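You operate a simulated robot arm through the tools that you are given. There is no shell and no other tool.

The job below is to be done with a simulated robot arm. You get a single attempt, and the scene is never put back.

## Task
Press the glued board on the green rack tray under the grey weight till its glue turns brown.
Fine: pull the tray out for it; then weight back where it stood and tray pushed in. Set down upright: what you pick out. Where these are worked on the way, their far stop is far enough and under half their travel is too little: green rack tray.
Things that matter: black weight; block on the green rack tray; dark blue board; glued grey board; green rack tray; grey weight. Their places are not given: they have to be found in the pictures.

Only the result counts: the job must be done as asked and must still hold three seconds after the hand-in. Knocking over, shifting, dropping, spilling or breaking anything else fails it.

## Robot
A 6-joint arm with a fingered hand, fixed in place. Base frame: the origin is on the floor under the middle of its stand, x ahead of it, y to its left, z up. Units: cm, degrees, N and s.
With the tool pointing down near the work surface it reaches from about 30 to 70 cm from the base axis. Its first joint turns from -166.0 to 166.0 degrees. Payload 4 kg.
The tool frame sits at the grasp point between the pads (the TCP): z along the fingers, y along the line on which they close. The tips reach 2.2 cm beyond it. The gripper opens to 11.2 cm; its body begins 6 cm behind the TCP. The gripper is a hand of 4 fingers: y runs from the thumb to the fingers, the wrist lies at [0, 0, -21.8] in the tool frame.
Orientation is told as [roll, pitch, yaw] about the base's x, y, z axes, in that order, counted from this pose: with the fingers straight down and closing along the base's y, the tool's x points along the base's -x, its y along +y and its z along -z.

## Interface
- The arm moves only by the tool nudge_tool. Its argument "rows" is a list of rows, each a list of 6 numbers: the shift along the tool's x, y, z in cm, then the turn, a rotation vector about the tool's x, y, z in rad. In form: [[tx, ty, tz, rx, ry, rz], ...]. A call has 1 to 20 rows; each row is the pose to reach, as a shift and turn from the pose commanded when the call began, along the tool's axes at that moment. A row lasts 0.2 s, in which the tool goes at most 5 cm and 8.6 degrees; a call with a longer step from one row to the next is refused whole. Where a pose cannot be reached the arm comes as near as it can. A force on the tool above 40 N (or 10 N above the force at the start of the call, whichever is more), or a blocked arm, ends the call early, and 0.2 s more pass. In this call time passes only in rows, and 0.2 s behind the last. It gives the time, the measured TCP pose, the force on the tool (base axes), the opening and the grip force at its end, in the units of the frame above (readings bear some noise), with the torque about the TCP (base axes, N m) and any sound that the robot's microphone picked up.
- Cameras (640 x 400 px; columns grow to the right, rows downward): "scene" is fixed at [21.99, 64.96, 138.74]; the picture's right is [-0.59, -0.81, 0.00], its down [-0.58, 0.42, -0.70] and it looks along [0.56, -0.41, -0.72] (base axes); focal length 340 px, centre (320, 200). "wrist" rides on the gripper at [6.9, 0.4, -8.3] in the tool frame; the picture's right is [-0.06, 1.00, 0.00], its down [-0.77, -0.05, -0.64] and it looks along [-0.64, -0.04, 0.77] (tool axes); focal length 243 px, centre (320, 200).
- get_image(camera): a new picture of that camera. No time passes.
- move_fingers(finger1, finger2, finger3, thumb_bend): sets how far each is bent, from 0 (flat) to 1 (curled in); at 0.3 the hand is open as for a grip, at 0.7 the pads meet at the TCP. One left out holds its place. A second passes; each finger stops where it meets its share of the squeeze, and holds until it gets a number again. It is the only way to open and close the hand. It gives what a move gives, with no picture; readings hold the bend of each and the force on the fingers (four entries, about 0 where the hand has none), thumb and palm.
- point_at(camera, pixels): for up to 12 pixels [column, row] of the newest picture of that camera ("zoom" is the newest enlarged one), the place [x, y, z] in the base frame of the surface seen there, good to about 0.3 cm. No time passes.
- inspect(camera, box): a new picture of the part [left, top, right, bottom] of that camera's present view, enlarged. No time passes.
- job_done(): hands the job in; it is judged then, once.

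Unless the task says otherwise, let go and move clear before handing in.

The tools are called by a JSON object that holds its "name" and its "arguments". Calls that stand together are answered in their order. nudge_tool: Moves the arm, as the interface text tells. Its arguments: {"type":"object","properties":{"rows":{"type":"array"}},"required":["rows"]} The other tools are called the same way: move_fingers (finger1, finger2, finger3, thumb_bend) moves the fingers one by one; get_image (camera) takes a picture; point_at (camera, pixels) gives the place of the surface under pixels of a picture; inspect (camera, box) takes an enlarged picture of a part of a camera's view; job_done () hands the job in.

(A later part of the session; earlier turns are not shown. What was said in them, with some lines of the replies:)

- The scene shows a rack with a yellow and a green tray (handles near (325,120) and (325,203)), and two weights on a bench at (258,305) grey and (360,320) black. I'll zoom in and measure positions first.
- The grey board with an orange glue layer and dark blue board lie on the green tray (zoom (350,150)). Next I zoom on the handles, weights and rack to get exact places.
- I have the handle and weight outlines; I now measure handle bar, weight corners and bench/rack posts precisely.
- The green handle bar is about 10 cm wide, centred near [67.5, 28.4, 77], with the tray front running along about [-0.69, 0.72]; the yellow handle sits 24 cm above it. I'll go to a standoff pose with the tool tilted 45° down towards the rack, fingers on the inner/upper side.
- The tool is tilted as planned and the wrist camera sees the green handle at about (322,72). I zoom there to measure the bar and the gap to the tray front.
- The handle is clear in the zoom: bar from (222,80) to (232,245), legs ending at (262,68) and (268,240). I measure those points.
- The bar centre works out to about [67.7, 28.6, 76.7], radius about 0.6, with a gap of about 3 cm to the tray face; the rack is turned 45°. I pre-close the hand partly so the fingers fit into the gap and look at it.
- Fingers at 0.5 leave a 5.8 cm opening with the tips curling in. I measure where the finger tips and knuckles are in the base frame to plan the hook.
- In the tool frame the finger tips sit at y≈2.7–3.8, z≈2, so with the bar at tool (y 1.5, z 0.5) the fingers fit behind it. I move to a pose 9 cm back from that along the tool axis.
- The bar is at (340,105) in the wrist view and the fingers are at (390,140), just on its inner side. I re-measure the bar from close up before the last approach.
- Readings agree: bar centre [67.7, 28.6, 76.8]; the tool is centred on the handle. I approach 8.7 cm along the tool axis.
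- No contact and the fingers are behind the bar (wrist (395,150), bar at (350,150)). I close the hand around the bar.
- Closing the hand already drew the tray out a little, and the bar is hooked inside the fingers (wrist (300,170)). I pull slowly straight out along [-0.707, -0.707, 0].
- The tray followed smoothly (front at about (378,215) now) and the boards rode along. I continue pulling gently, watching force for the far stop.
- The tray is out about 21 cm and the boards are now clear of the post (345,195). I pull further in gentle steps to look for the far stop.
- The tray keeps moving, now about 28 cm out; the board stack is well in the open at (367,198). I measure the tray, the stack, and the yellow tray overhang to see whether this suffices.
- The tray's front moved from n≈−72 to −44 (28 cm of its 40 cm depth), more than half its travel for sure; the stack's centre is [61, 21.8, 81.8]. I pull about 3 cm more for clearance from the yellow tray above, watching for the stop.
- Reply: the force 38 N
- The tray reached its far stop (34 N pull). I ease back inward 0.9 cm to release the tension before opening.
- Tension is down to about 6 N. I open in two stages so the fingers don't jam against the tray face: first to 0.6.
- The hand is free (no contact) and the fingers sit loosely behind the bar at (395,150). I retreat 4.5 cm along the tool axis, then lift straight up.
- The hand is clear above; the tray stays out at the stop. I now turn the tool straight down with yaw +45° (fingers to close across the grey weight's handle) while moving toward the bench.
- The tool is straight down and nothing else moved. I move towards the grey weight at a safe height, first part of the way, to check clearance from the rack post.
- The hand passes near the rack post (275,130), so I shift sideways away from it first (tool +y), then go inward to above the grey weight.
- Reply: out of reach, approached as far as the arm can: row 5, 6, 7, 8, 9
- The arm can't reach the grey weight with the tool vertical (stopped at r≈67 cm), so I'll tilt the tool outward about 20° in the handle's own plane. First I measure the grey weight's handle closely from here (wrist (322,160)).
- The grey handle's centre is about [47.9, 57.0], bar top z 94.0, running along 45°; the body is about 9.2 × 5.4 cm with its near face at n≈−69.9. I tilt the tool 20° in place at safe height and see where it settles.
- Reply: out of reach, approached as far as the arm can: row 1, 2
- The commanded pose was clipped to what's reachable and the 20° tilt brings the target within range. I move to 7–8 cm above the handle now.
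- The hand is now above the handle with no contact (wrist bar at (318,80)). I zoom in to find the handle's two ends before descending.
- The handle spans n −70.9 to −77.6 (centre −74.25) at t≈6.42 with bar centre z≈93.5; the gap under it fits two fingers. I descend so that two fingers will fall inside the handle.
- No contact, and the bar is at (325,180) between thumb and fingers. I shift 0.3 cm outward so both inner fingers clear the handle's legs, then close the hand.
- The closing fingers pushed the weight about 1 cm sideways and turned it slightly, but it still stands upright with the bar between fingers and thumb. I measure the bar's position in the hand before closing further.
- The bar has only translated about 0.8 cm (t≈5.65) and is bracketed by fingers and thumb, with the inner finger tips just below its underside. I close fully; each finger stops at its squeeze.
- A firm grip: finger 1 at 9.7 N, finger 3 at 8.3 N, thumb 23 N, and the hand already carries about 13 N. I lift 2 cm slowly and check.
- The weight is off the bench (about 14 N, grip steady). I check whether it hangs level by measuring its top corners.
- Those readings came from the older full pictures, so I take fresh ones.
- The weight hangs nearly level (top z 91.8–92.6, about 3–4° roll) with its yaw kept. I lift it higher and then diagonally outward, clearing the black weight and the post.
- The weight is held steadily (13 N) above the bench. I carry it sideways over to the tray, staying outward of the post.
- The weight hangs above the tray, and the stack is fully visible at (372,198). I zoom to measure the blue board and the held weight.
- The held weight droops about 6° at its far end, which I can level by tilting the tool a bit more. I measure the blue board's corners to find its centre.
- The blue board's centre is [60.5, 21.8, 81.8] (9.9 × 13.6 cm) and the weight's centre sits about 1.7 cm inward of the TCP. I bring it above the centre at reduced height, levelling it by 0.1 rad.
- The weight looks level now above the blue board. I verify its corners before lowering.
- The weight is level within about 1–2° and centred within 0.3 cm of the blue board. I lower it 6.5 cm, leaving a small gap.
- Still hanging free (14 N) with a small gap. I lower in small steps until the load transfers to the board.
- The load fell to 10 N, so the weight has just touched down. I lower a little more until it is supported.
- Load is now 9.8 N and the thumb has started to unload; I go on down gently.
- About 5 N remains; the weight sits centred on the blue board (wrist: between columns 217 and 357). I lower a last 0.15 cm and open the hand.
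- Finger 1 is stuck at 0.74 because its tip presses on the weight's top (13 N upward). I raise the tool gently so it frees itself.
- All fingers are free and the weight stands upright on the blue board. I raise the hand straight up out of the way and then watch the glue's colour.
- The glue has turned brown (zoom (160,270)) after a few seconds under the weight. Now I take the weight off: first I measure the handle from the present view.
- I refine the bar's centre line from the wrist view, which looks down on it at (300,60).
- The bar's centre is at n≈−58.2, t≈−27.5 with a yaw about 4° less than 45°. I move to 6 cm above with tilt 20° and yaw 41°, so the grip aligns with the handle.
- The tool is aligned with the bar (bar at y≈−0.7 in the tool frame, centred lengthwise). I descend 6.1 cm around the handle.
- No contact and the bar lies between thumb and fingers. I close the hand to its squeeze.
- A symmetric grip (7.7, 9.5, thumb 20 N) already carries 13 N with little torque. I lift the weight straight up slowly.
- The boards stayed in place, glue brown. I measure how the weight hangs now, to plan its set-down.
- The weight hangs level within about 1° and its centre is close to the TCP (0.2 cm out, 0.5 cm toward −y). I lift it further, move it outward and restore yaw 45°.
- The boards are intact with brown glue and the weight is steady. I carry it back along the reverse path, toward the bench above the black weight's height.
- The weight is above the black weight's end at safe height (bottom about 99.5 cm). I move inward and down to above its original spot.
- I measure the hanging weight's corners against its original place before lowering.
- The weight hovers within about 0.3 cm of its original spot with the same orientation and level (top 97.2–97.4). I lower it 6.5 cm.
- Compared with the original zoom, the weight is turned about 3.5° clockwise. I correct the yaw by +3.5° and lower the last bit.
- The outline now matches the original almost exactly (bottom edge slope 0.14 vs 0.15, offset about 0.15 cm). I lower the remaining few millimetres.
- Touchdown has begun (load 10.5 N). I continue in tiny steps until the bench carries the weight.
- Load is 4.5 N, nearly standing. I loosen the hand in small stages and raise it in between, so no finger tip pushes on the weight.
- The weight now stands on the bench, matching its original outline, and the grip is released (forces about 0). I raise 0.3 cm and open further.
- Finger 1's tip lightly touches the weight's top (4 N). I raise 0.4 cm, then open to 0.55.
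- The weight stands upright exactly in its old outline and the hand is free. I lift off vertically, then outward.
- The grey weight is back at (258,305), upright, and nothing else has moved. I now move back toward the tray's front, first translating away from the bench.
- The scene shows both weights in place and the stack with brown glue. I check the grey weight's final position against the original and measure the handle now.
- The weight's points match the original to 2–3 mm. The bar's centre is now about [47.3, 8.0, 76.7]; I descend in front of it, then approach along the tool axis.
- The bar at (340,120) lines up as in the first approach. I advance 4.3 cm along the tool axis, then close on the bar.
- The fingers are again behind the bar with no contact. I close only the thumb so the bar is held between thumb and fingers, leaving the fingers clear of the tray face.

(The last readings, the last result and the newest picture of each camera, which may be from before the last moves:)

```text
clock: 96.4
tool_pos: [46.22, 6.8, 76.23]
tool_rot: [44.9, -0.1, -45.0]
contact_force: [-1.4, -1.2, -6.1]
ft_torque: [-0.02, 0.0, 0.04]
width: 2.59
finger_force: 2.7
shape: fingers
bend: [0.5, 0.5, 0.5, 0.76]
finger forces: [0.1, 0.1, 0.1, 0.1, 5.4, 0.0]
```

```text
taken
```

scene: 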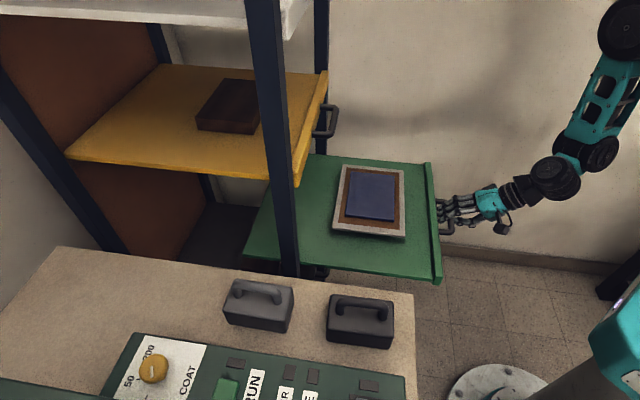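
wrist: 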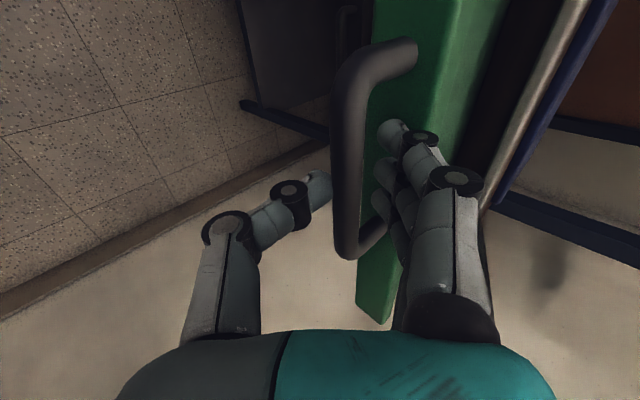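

The thumb now rests on the bar (5 N) with the fingers loosely behind it. I push inward 3 cm slowly to see that the tray follows.

{"name": "nudge_tool", "arguments": {"rows": [[0, 0.2, 0.2, 0, 0, 0], [0, 0.5, 0.5, 0, 0, 0], [0, 0.9, 0.9, 0, 0, 0], [0, 1.3, 1.3, 0, 0, 0], [0, 1.7, 1.7, 0, 0, 0], [0, 2.0, 2.0, 0, 0, 0], [0, 2.15, 2.15, 0, 0, 0]]}}

{"name": "get_image", "arguments": {"camera": "wrist"}}

{"name": "get_image", "arguments": {"camera": "scene"}}

```text
clock: 98.0
tool_pos: [48.25, 8.86, 76.28]
tool_rot: [45.0, -0.2, -45.0]
contact_force: [-0.9, -1.2, -4.0]
ft_torque: [-0.01, 0.01, 0.02]
width: 2.6
finger_force: 1.8
shape: fingers
bend: [0.5, 0.5, 0.5, 0.76]
finger forces: [0.0, 0.0, 0.2, 0.0, 4.5, 0.0]
```

```text
taken
```

wrist: 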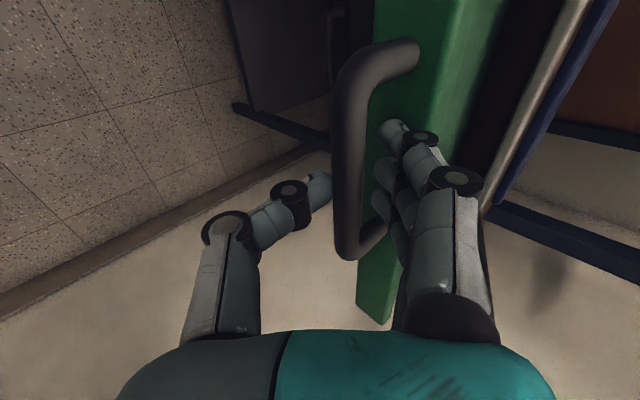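

```text
taken
```

scene: 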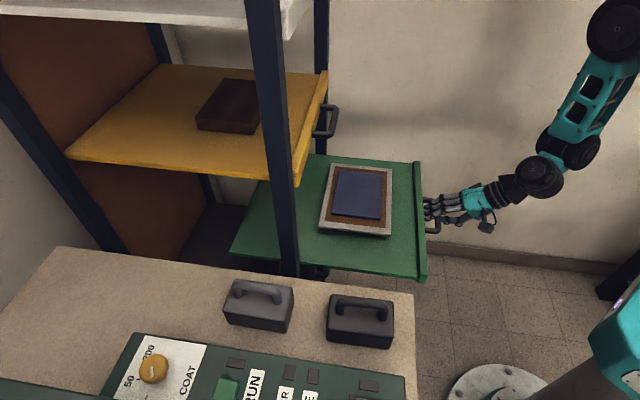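

The tray follows the hand (front now at about (420,215)) and the bar stays put in the hand. I continue pushing steadily for about 14 cm.

{"name": "nudge_tool", "arguments": {"rows": [[0, 0.15, 0.15, 0, 0, 0], [0, 0.4, 0.4, 0, 0, 0], [0, 0.8, 0.8, 0, 0, 0], [0, 1.3, 1.3, 0, 0, 0], [0, 1.9, 1.9, 0, 0, 0], [0, 2.5, 2.5, 0, 0, 0], [0, 3.1, 3.1, 0, 0, 0], [0, 3.7, 3.7, 0, 0, 0], [0, 4.3, 4.3, 0, 0, 0], [0, 4.9, 4.9, 0, 0, 0], [0, 5.5, 5.5, 0, 0, 0], [0, 6.1, 6.1, 0, 0, 0], [0, 6.7, 6.7, 0, 0, 0], [0, 7.3, 7.3, 0, 0, 0], [0, 7.9, 7.9, 0, 0, 0], [0, 8.5, 8.5, 0, 0, 0], [0, 9.1, 9.1, 0, 0, 0], [0, 9.5, 9.5, 0, 0, 0], [0, 9.8, 9.8, 0, 0, 0], [0, 9.95, 9.95, 0, 0, 0]]}}

{"name": "get_image", "arguments": {"camera": "wrist"}}

{"name": "get_image", "arguments": {"camera": "scene"}}

```text
clock: 102.2
tool_pos: [58.29, 18.86, 76.16]
tool_rot: [44.9, -0.2, -45.0]
contact_force: [-1.1, -1.7, -5.2]
ft_torque: [-0.03, 0.04, 0.0]
width: 2.55
finger_force: 2.7
shape: fingers
bend: [0.5, 0.5, 0.5, 0.77]
finger forces: [0.1, 0.1, 0.0, 0.0, 5.3, 0.1]
```

```text
taken
```

wrist: 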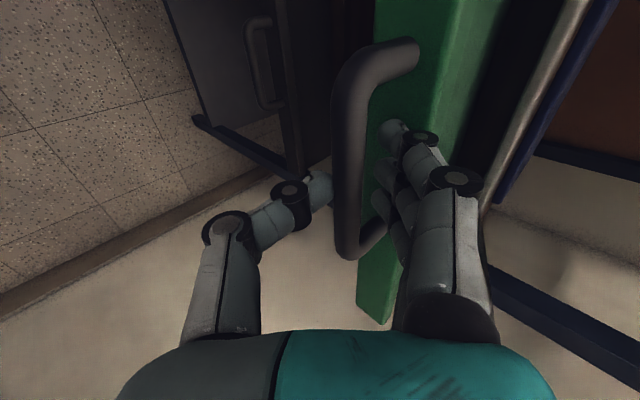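

```text
taken
```

scene: 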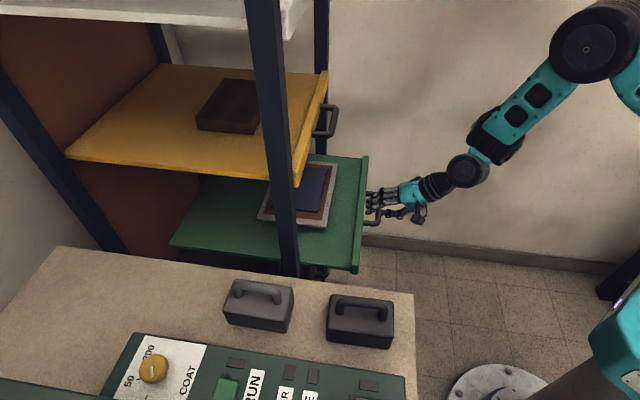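

All going well; about 12 cm remain to the closed position. I push another 10.5 cm and then slow down.

{"name": "nudge_tool", "arguments": {"rows": [[0, 0.15, 0.15, 0, 0, 0], [0, 0.4, 0.4, 0, 0, 0], [0, 0.8, 0.8, 0, 0, 0], [0, 1.3, 1.3, 0, 0, 0], [0, 1.85, 1.85, 0, 0, 0], [0, 2.4, 2.4, 0, 0, 0], [0, 2.95, 2.95, 0, 0, 0], [0, 3.5, 3.5, 0, 0, 0], [0, 4.05, 4.05, 0, 0, 0], [0, 4.6, 4.6, 0, 0, 0], [0, 5.15, 5.15, 0, 0, 0], [0, 5.7, 5.7, 0, 0, 0], [0, 6.2, 6.2, 0, 0, 0], [0, 6.65, 6.65, 0, 0, 0], [0, 7.0, 7.0, 0, 0, 0], [0, 7.3, 7.3, 0, 0, 0], [0, 7.5, 7.5, 0, 0, 0]]}}

{"name": "get_image", "arguments": {"camera": "wrist"}}

{"name": "get_image", "arguments": {"camera": "scene"}}

```text
clock: 105.8
tool_pos: [65.78, 26.38, 76.13]
tool_rot: [44.9, -0.2, -45.0]
contact_force: [-0.3, -2.0, -5.3]
ft_torque: [-0.03, 0.05, -0.01]
width: 2.57
finger_force: 2.1
shape: fingers
bend: [0.5, 0.5, 0.5, 0.77]
finger forces: [0.1, 0.0, 0.0, 0.1, 4.9, 0.0]
```

```text
taken
```

wrist: 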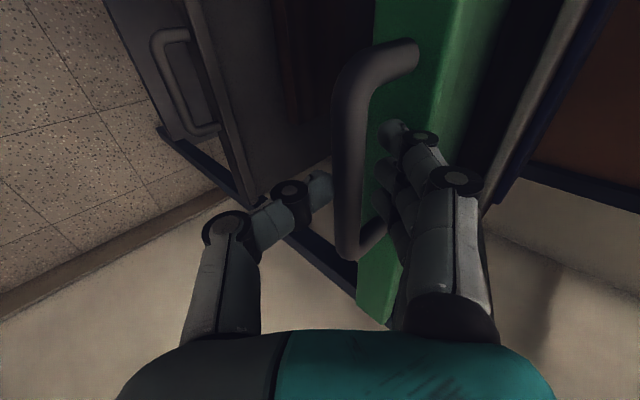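

```text
taken
```

scene: 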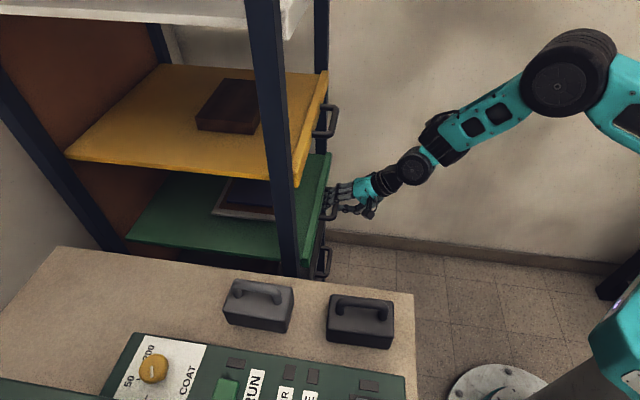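

Nearly closed (lip at (328,160) versus (325,157) originally). I push the last bit in small steps until I feel the stop.

{"name": "nudge_tool", "arguments": {"rows": [[0, 0.15, 0.15, 0, 0, 0], [0, 0.35, 0.35, 0, 0, 0], [0, 0.55, 0.55, 0, 0, 0], [0, 0.75, 0.75, 0, 0, 0], [0, 0.9, 0.9, 0, 0, 0]]}}

{"name": "get_image", "arguments": {"camera": "scene"}}

{"name": "get_image", "arguments": {"camera": "wrist"}}

{"name": "inspect", "arguments": {"camera": "scene", "box": [280, 140, 360, 240]}}

```text
clock: 107.0
tool_pos: [66.7, 27.3, 76.19]
tool_rot: [45.0, 0.0, -45.0]
contact_force: [-0.9, -1.9, -5.3]
ft_torque: [-0.03, 0.04, -0.01]
width: 2.56
finger_force: 2.3
shape: fingers
bend: [0.5, 0.5, 0.5, 0.76]
finger forces: [0.1, 0.0, 0.0, 0.0, 5.0, 0.1]
```

```text
taken
```

scene: 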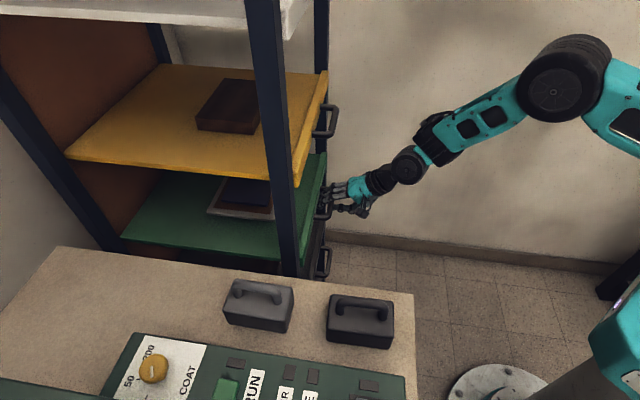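

```text
taken
```

wrist: 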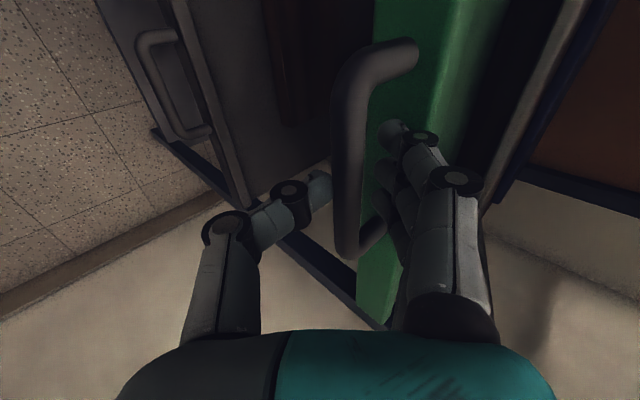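

```text
4.00 times, centred on (320, 190) of scene
```

zoom: 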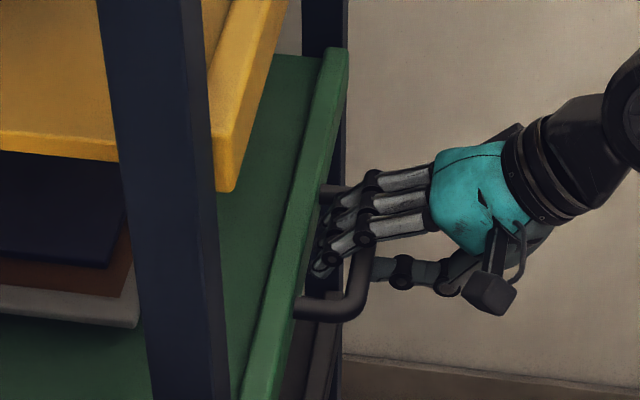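

The tray's lip and handle now line up with the original picture. I push a touch more to confirm it sits at its stop.

{"name": "nudge_tool", "arguments": {"rows": [[0, 0.1, 0.1, 0, 0, 0], [0, 0.2, 0.2, 0, 0, 0], [0, 0.3, 0.3, 0, 0, 0]]}}

{"name": "get_image", "arguments": {"camera": "wrist"}}

{"name": "inspect", "arguments": {"camera": "scene", "box": [280, 140, 360, 240]}}

```text
clock: 107.8
tool_pos: [66.96, 27.51, 76.1]
tool_rot: [45.0, -0.2, -45.0]
contact_force: [-6.9, -6.3, -5.2]
ft_torque: [-0.03, 0.05, -0.02]
width: 2.66
finger_force: 4.0
shape: fingers
bend: [0.5, 0.5, 0.5, 0.77]
finger forces: [0.0, 0.0, 0.0, 0.0, 8.9, 0.0]
```

```text
taken
```

wrist: 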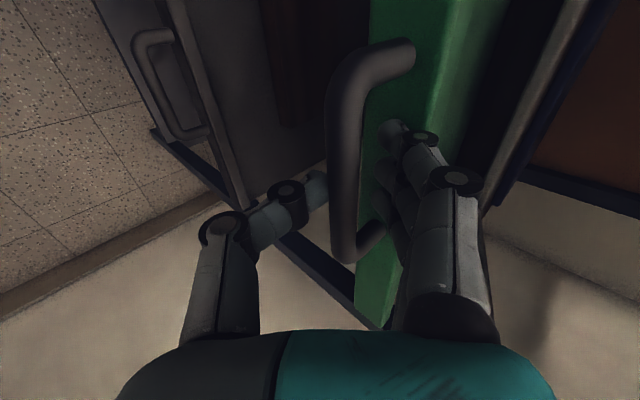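

```text
4.00 times, centred on (320, 190) of scene
```

zoom: 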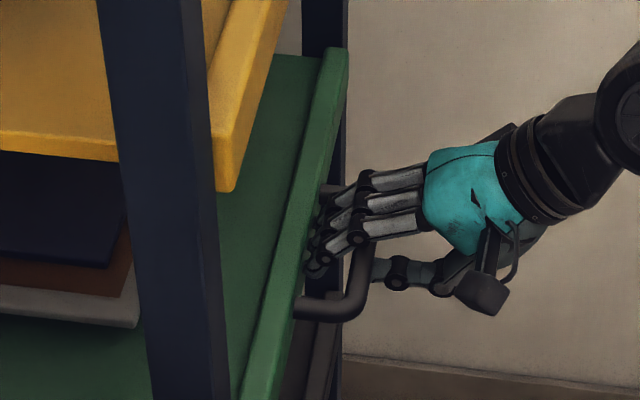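

The push force rose to about 9 N with no further movement: the tray is at its inner stop. I open the thumb and then retreat along the tool axis.

{"name": "move_fingers", "arguments": {"thumb_bend": 0.4}}

{"name": "nudge_tool", "arguments": {"rows": [[0, 0, -0.4, 0, 0, 0], [0, 0, -1.2, 0, 0, 0], [0, 0, -2.4, 0, 0, 0], [0, 0, -4.0, 0, 0, 0], [0, 0, -6.0, 0, 0, 0], [0, 0, -8.0, 0, 0, 0], [0, 0, -10.0, 0, 0, 0]]}}

{"name": "get_image", "arguments": {"camera": "scene"}}

{"name": "get_image", "arguments": {"camera": "wrist"}}

{"name": "inspect", "arguments": {"camera": "scene", "box": [280, 140, 360, 240]}}

```text
clock: 108.8
tool_pos: [66.92, 27.61, 76.22]
tool_rot: [44.9, -0.2, -45.1]
contact_force: [-1.1, -0.6, 0.5]
ft_torque: [-0.02, -0.07, 0.0]
width: 7.04
finger_force: 0.5
shape: fingers
bend: [0.51, 0.51, 0.51, 0.4]
finger forces: [0.4, 0.4, 0.4, 0.0, 0.0, 0.0]
```

```text
clock: 110.4
tool_pos: [61.89, 22.69, 83.36]
tool_rot: [45.0, -0.3, -45.1]
contact_force: [-0.7, -0.6, -0.2]
ft_torque: [0.0, -0.01, 0.04]
width: 7.06
finger_force: 0.0
shape: fingers
bend: [0.5, 0.5, 0.5, 0.4]
finger forces: [0.0, 0.1, 0.1, 0.0, 0.0, 0.0]
```

```text
taken
```

scene: 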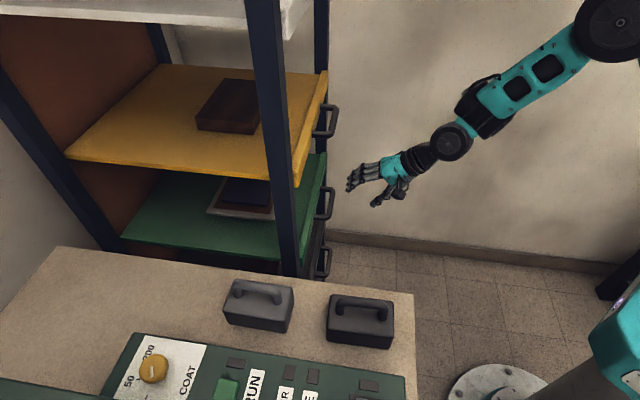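

```text
taken
```

wrist: 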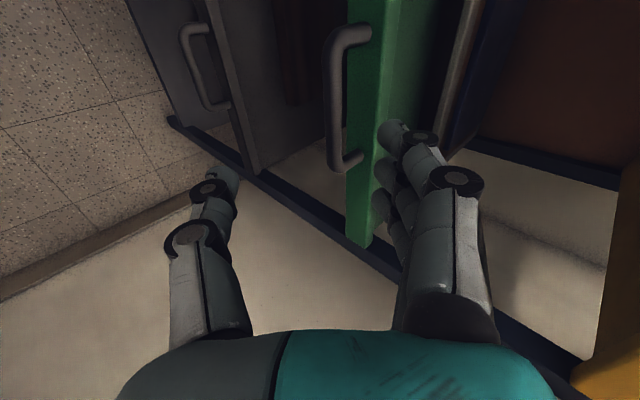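

```text
4.00 times, centred on (320, 190) of scene
```

zoom: 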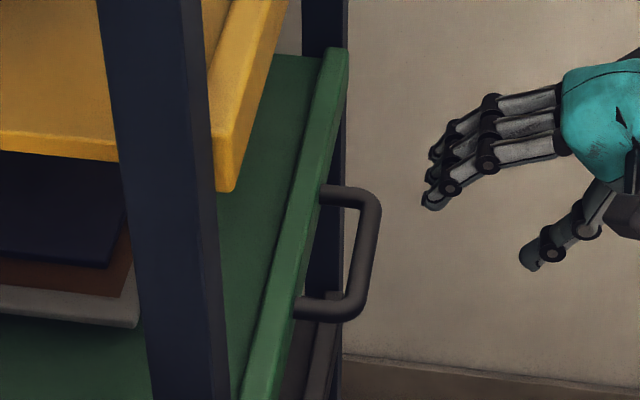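

The tray, handle, weights and boards all match the starting picture, apart from the glue now being brown. I back off a little further and take a last look.

{"name": "nudge_tool", "arguments": {"rows": [[0, 0, -2.0, 0, 0, 0], [0, 0, -4.5, 0, 0, 0], [0, 0, -7.0, 0, 0, 0], [0, 0, -9.0, 0, 0, 0]]}}

{"name": "inspect", "arguments": {"camera": "scene", "box": [100, 140, 360, 300]}}

{"name": "inspect", "arguments": {"camera": "scene", "box": [200, 260, 420, 400]}}

{"name": "get_image", "arguments": {"camera": "wrist"}}

```text
clock: 111.4
tool_pos: [57.39, 18.01, 89.77]
tool_rot: [45.0, -0.2, -45.0]
contact_force: [0.1, 0.6, 0.2]
ft_torque: [0.02, 0.01, -0.02]
width: 7.11
finger_force: 0.0
shape: fingers
bend: [0.5, 0.5, 0.5, 0.4]
finger forces: [0.0, 0.1, 0.1, 0.0, 0.0, 0.1]
```

```text
2.46 times, centred on (230, 220) of scene
```

zoom: 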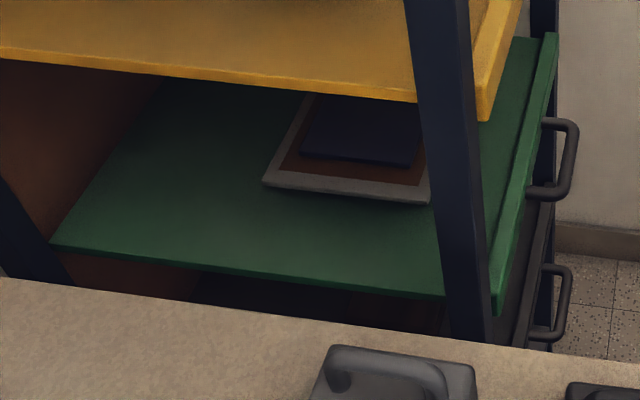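

```text
2.86 times, centred on (310, 330) of scene
```

zoom: 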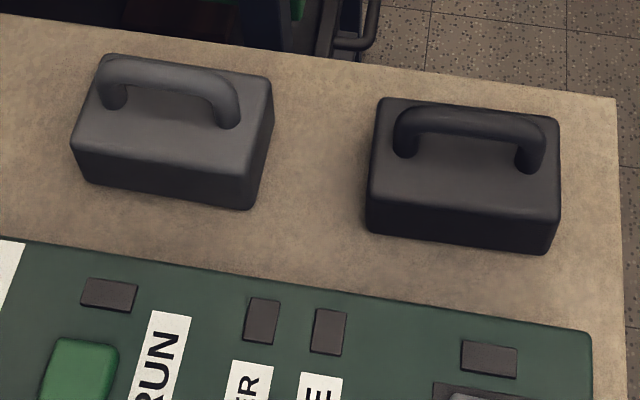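

```text
taken
```

wrist: 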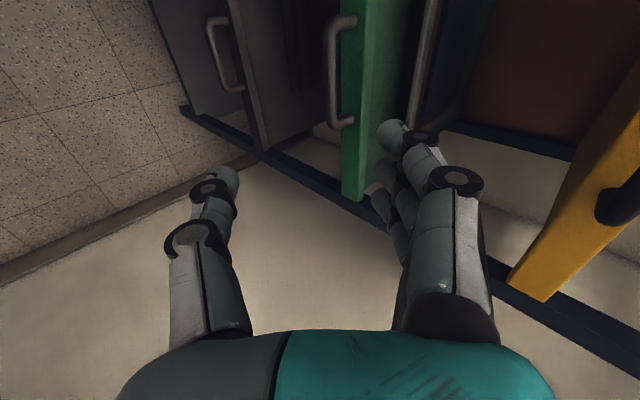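

The last pictures show the tray pushed in, the glue brown around the blue board, the grey weight upright in its old place and the hand clear. I hand in the job.

{"name": "job_done", "arguments": {}}

```text
The job is handed in.
```

The job is done and handed in. The glue on the grey board turned brown after a few seconds under the grey weight.

- **Tray:** I pulled the green tray out to its far stop, about 28 cm. Afterwards I pushed it back until it met its inner stop. Its lip and handle line up with the starting picture.
- **Grey weight:** It stood centred on the dark blue board while the glue cured. It is now back upright on the bench, within about 3 mm of where it stood. Closing the hand around it nudged it about 1 cm before the first lift, so I set it back by its original measured outline.
- **Everything else:** The boards stayed in place on the tray. In the final pictures the black weight and the yellow tray with its block look unmoved.
- **Block on the green tray:** I never saw it directly. The grey board sits raised above the tray, so the block is probably underneath it.
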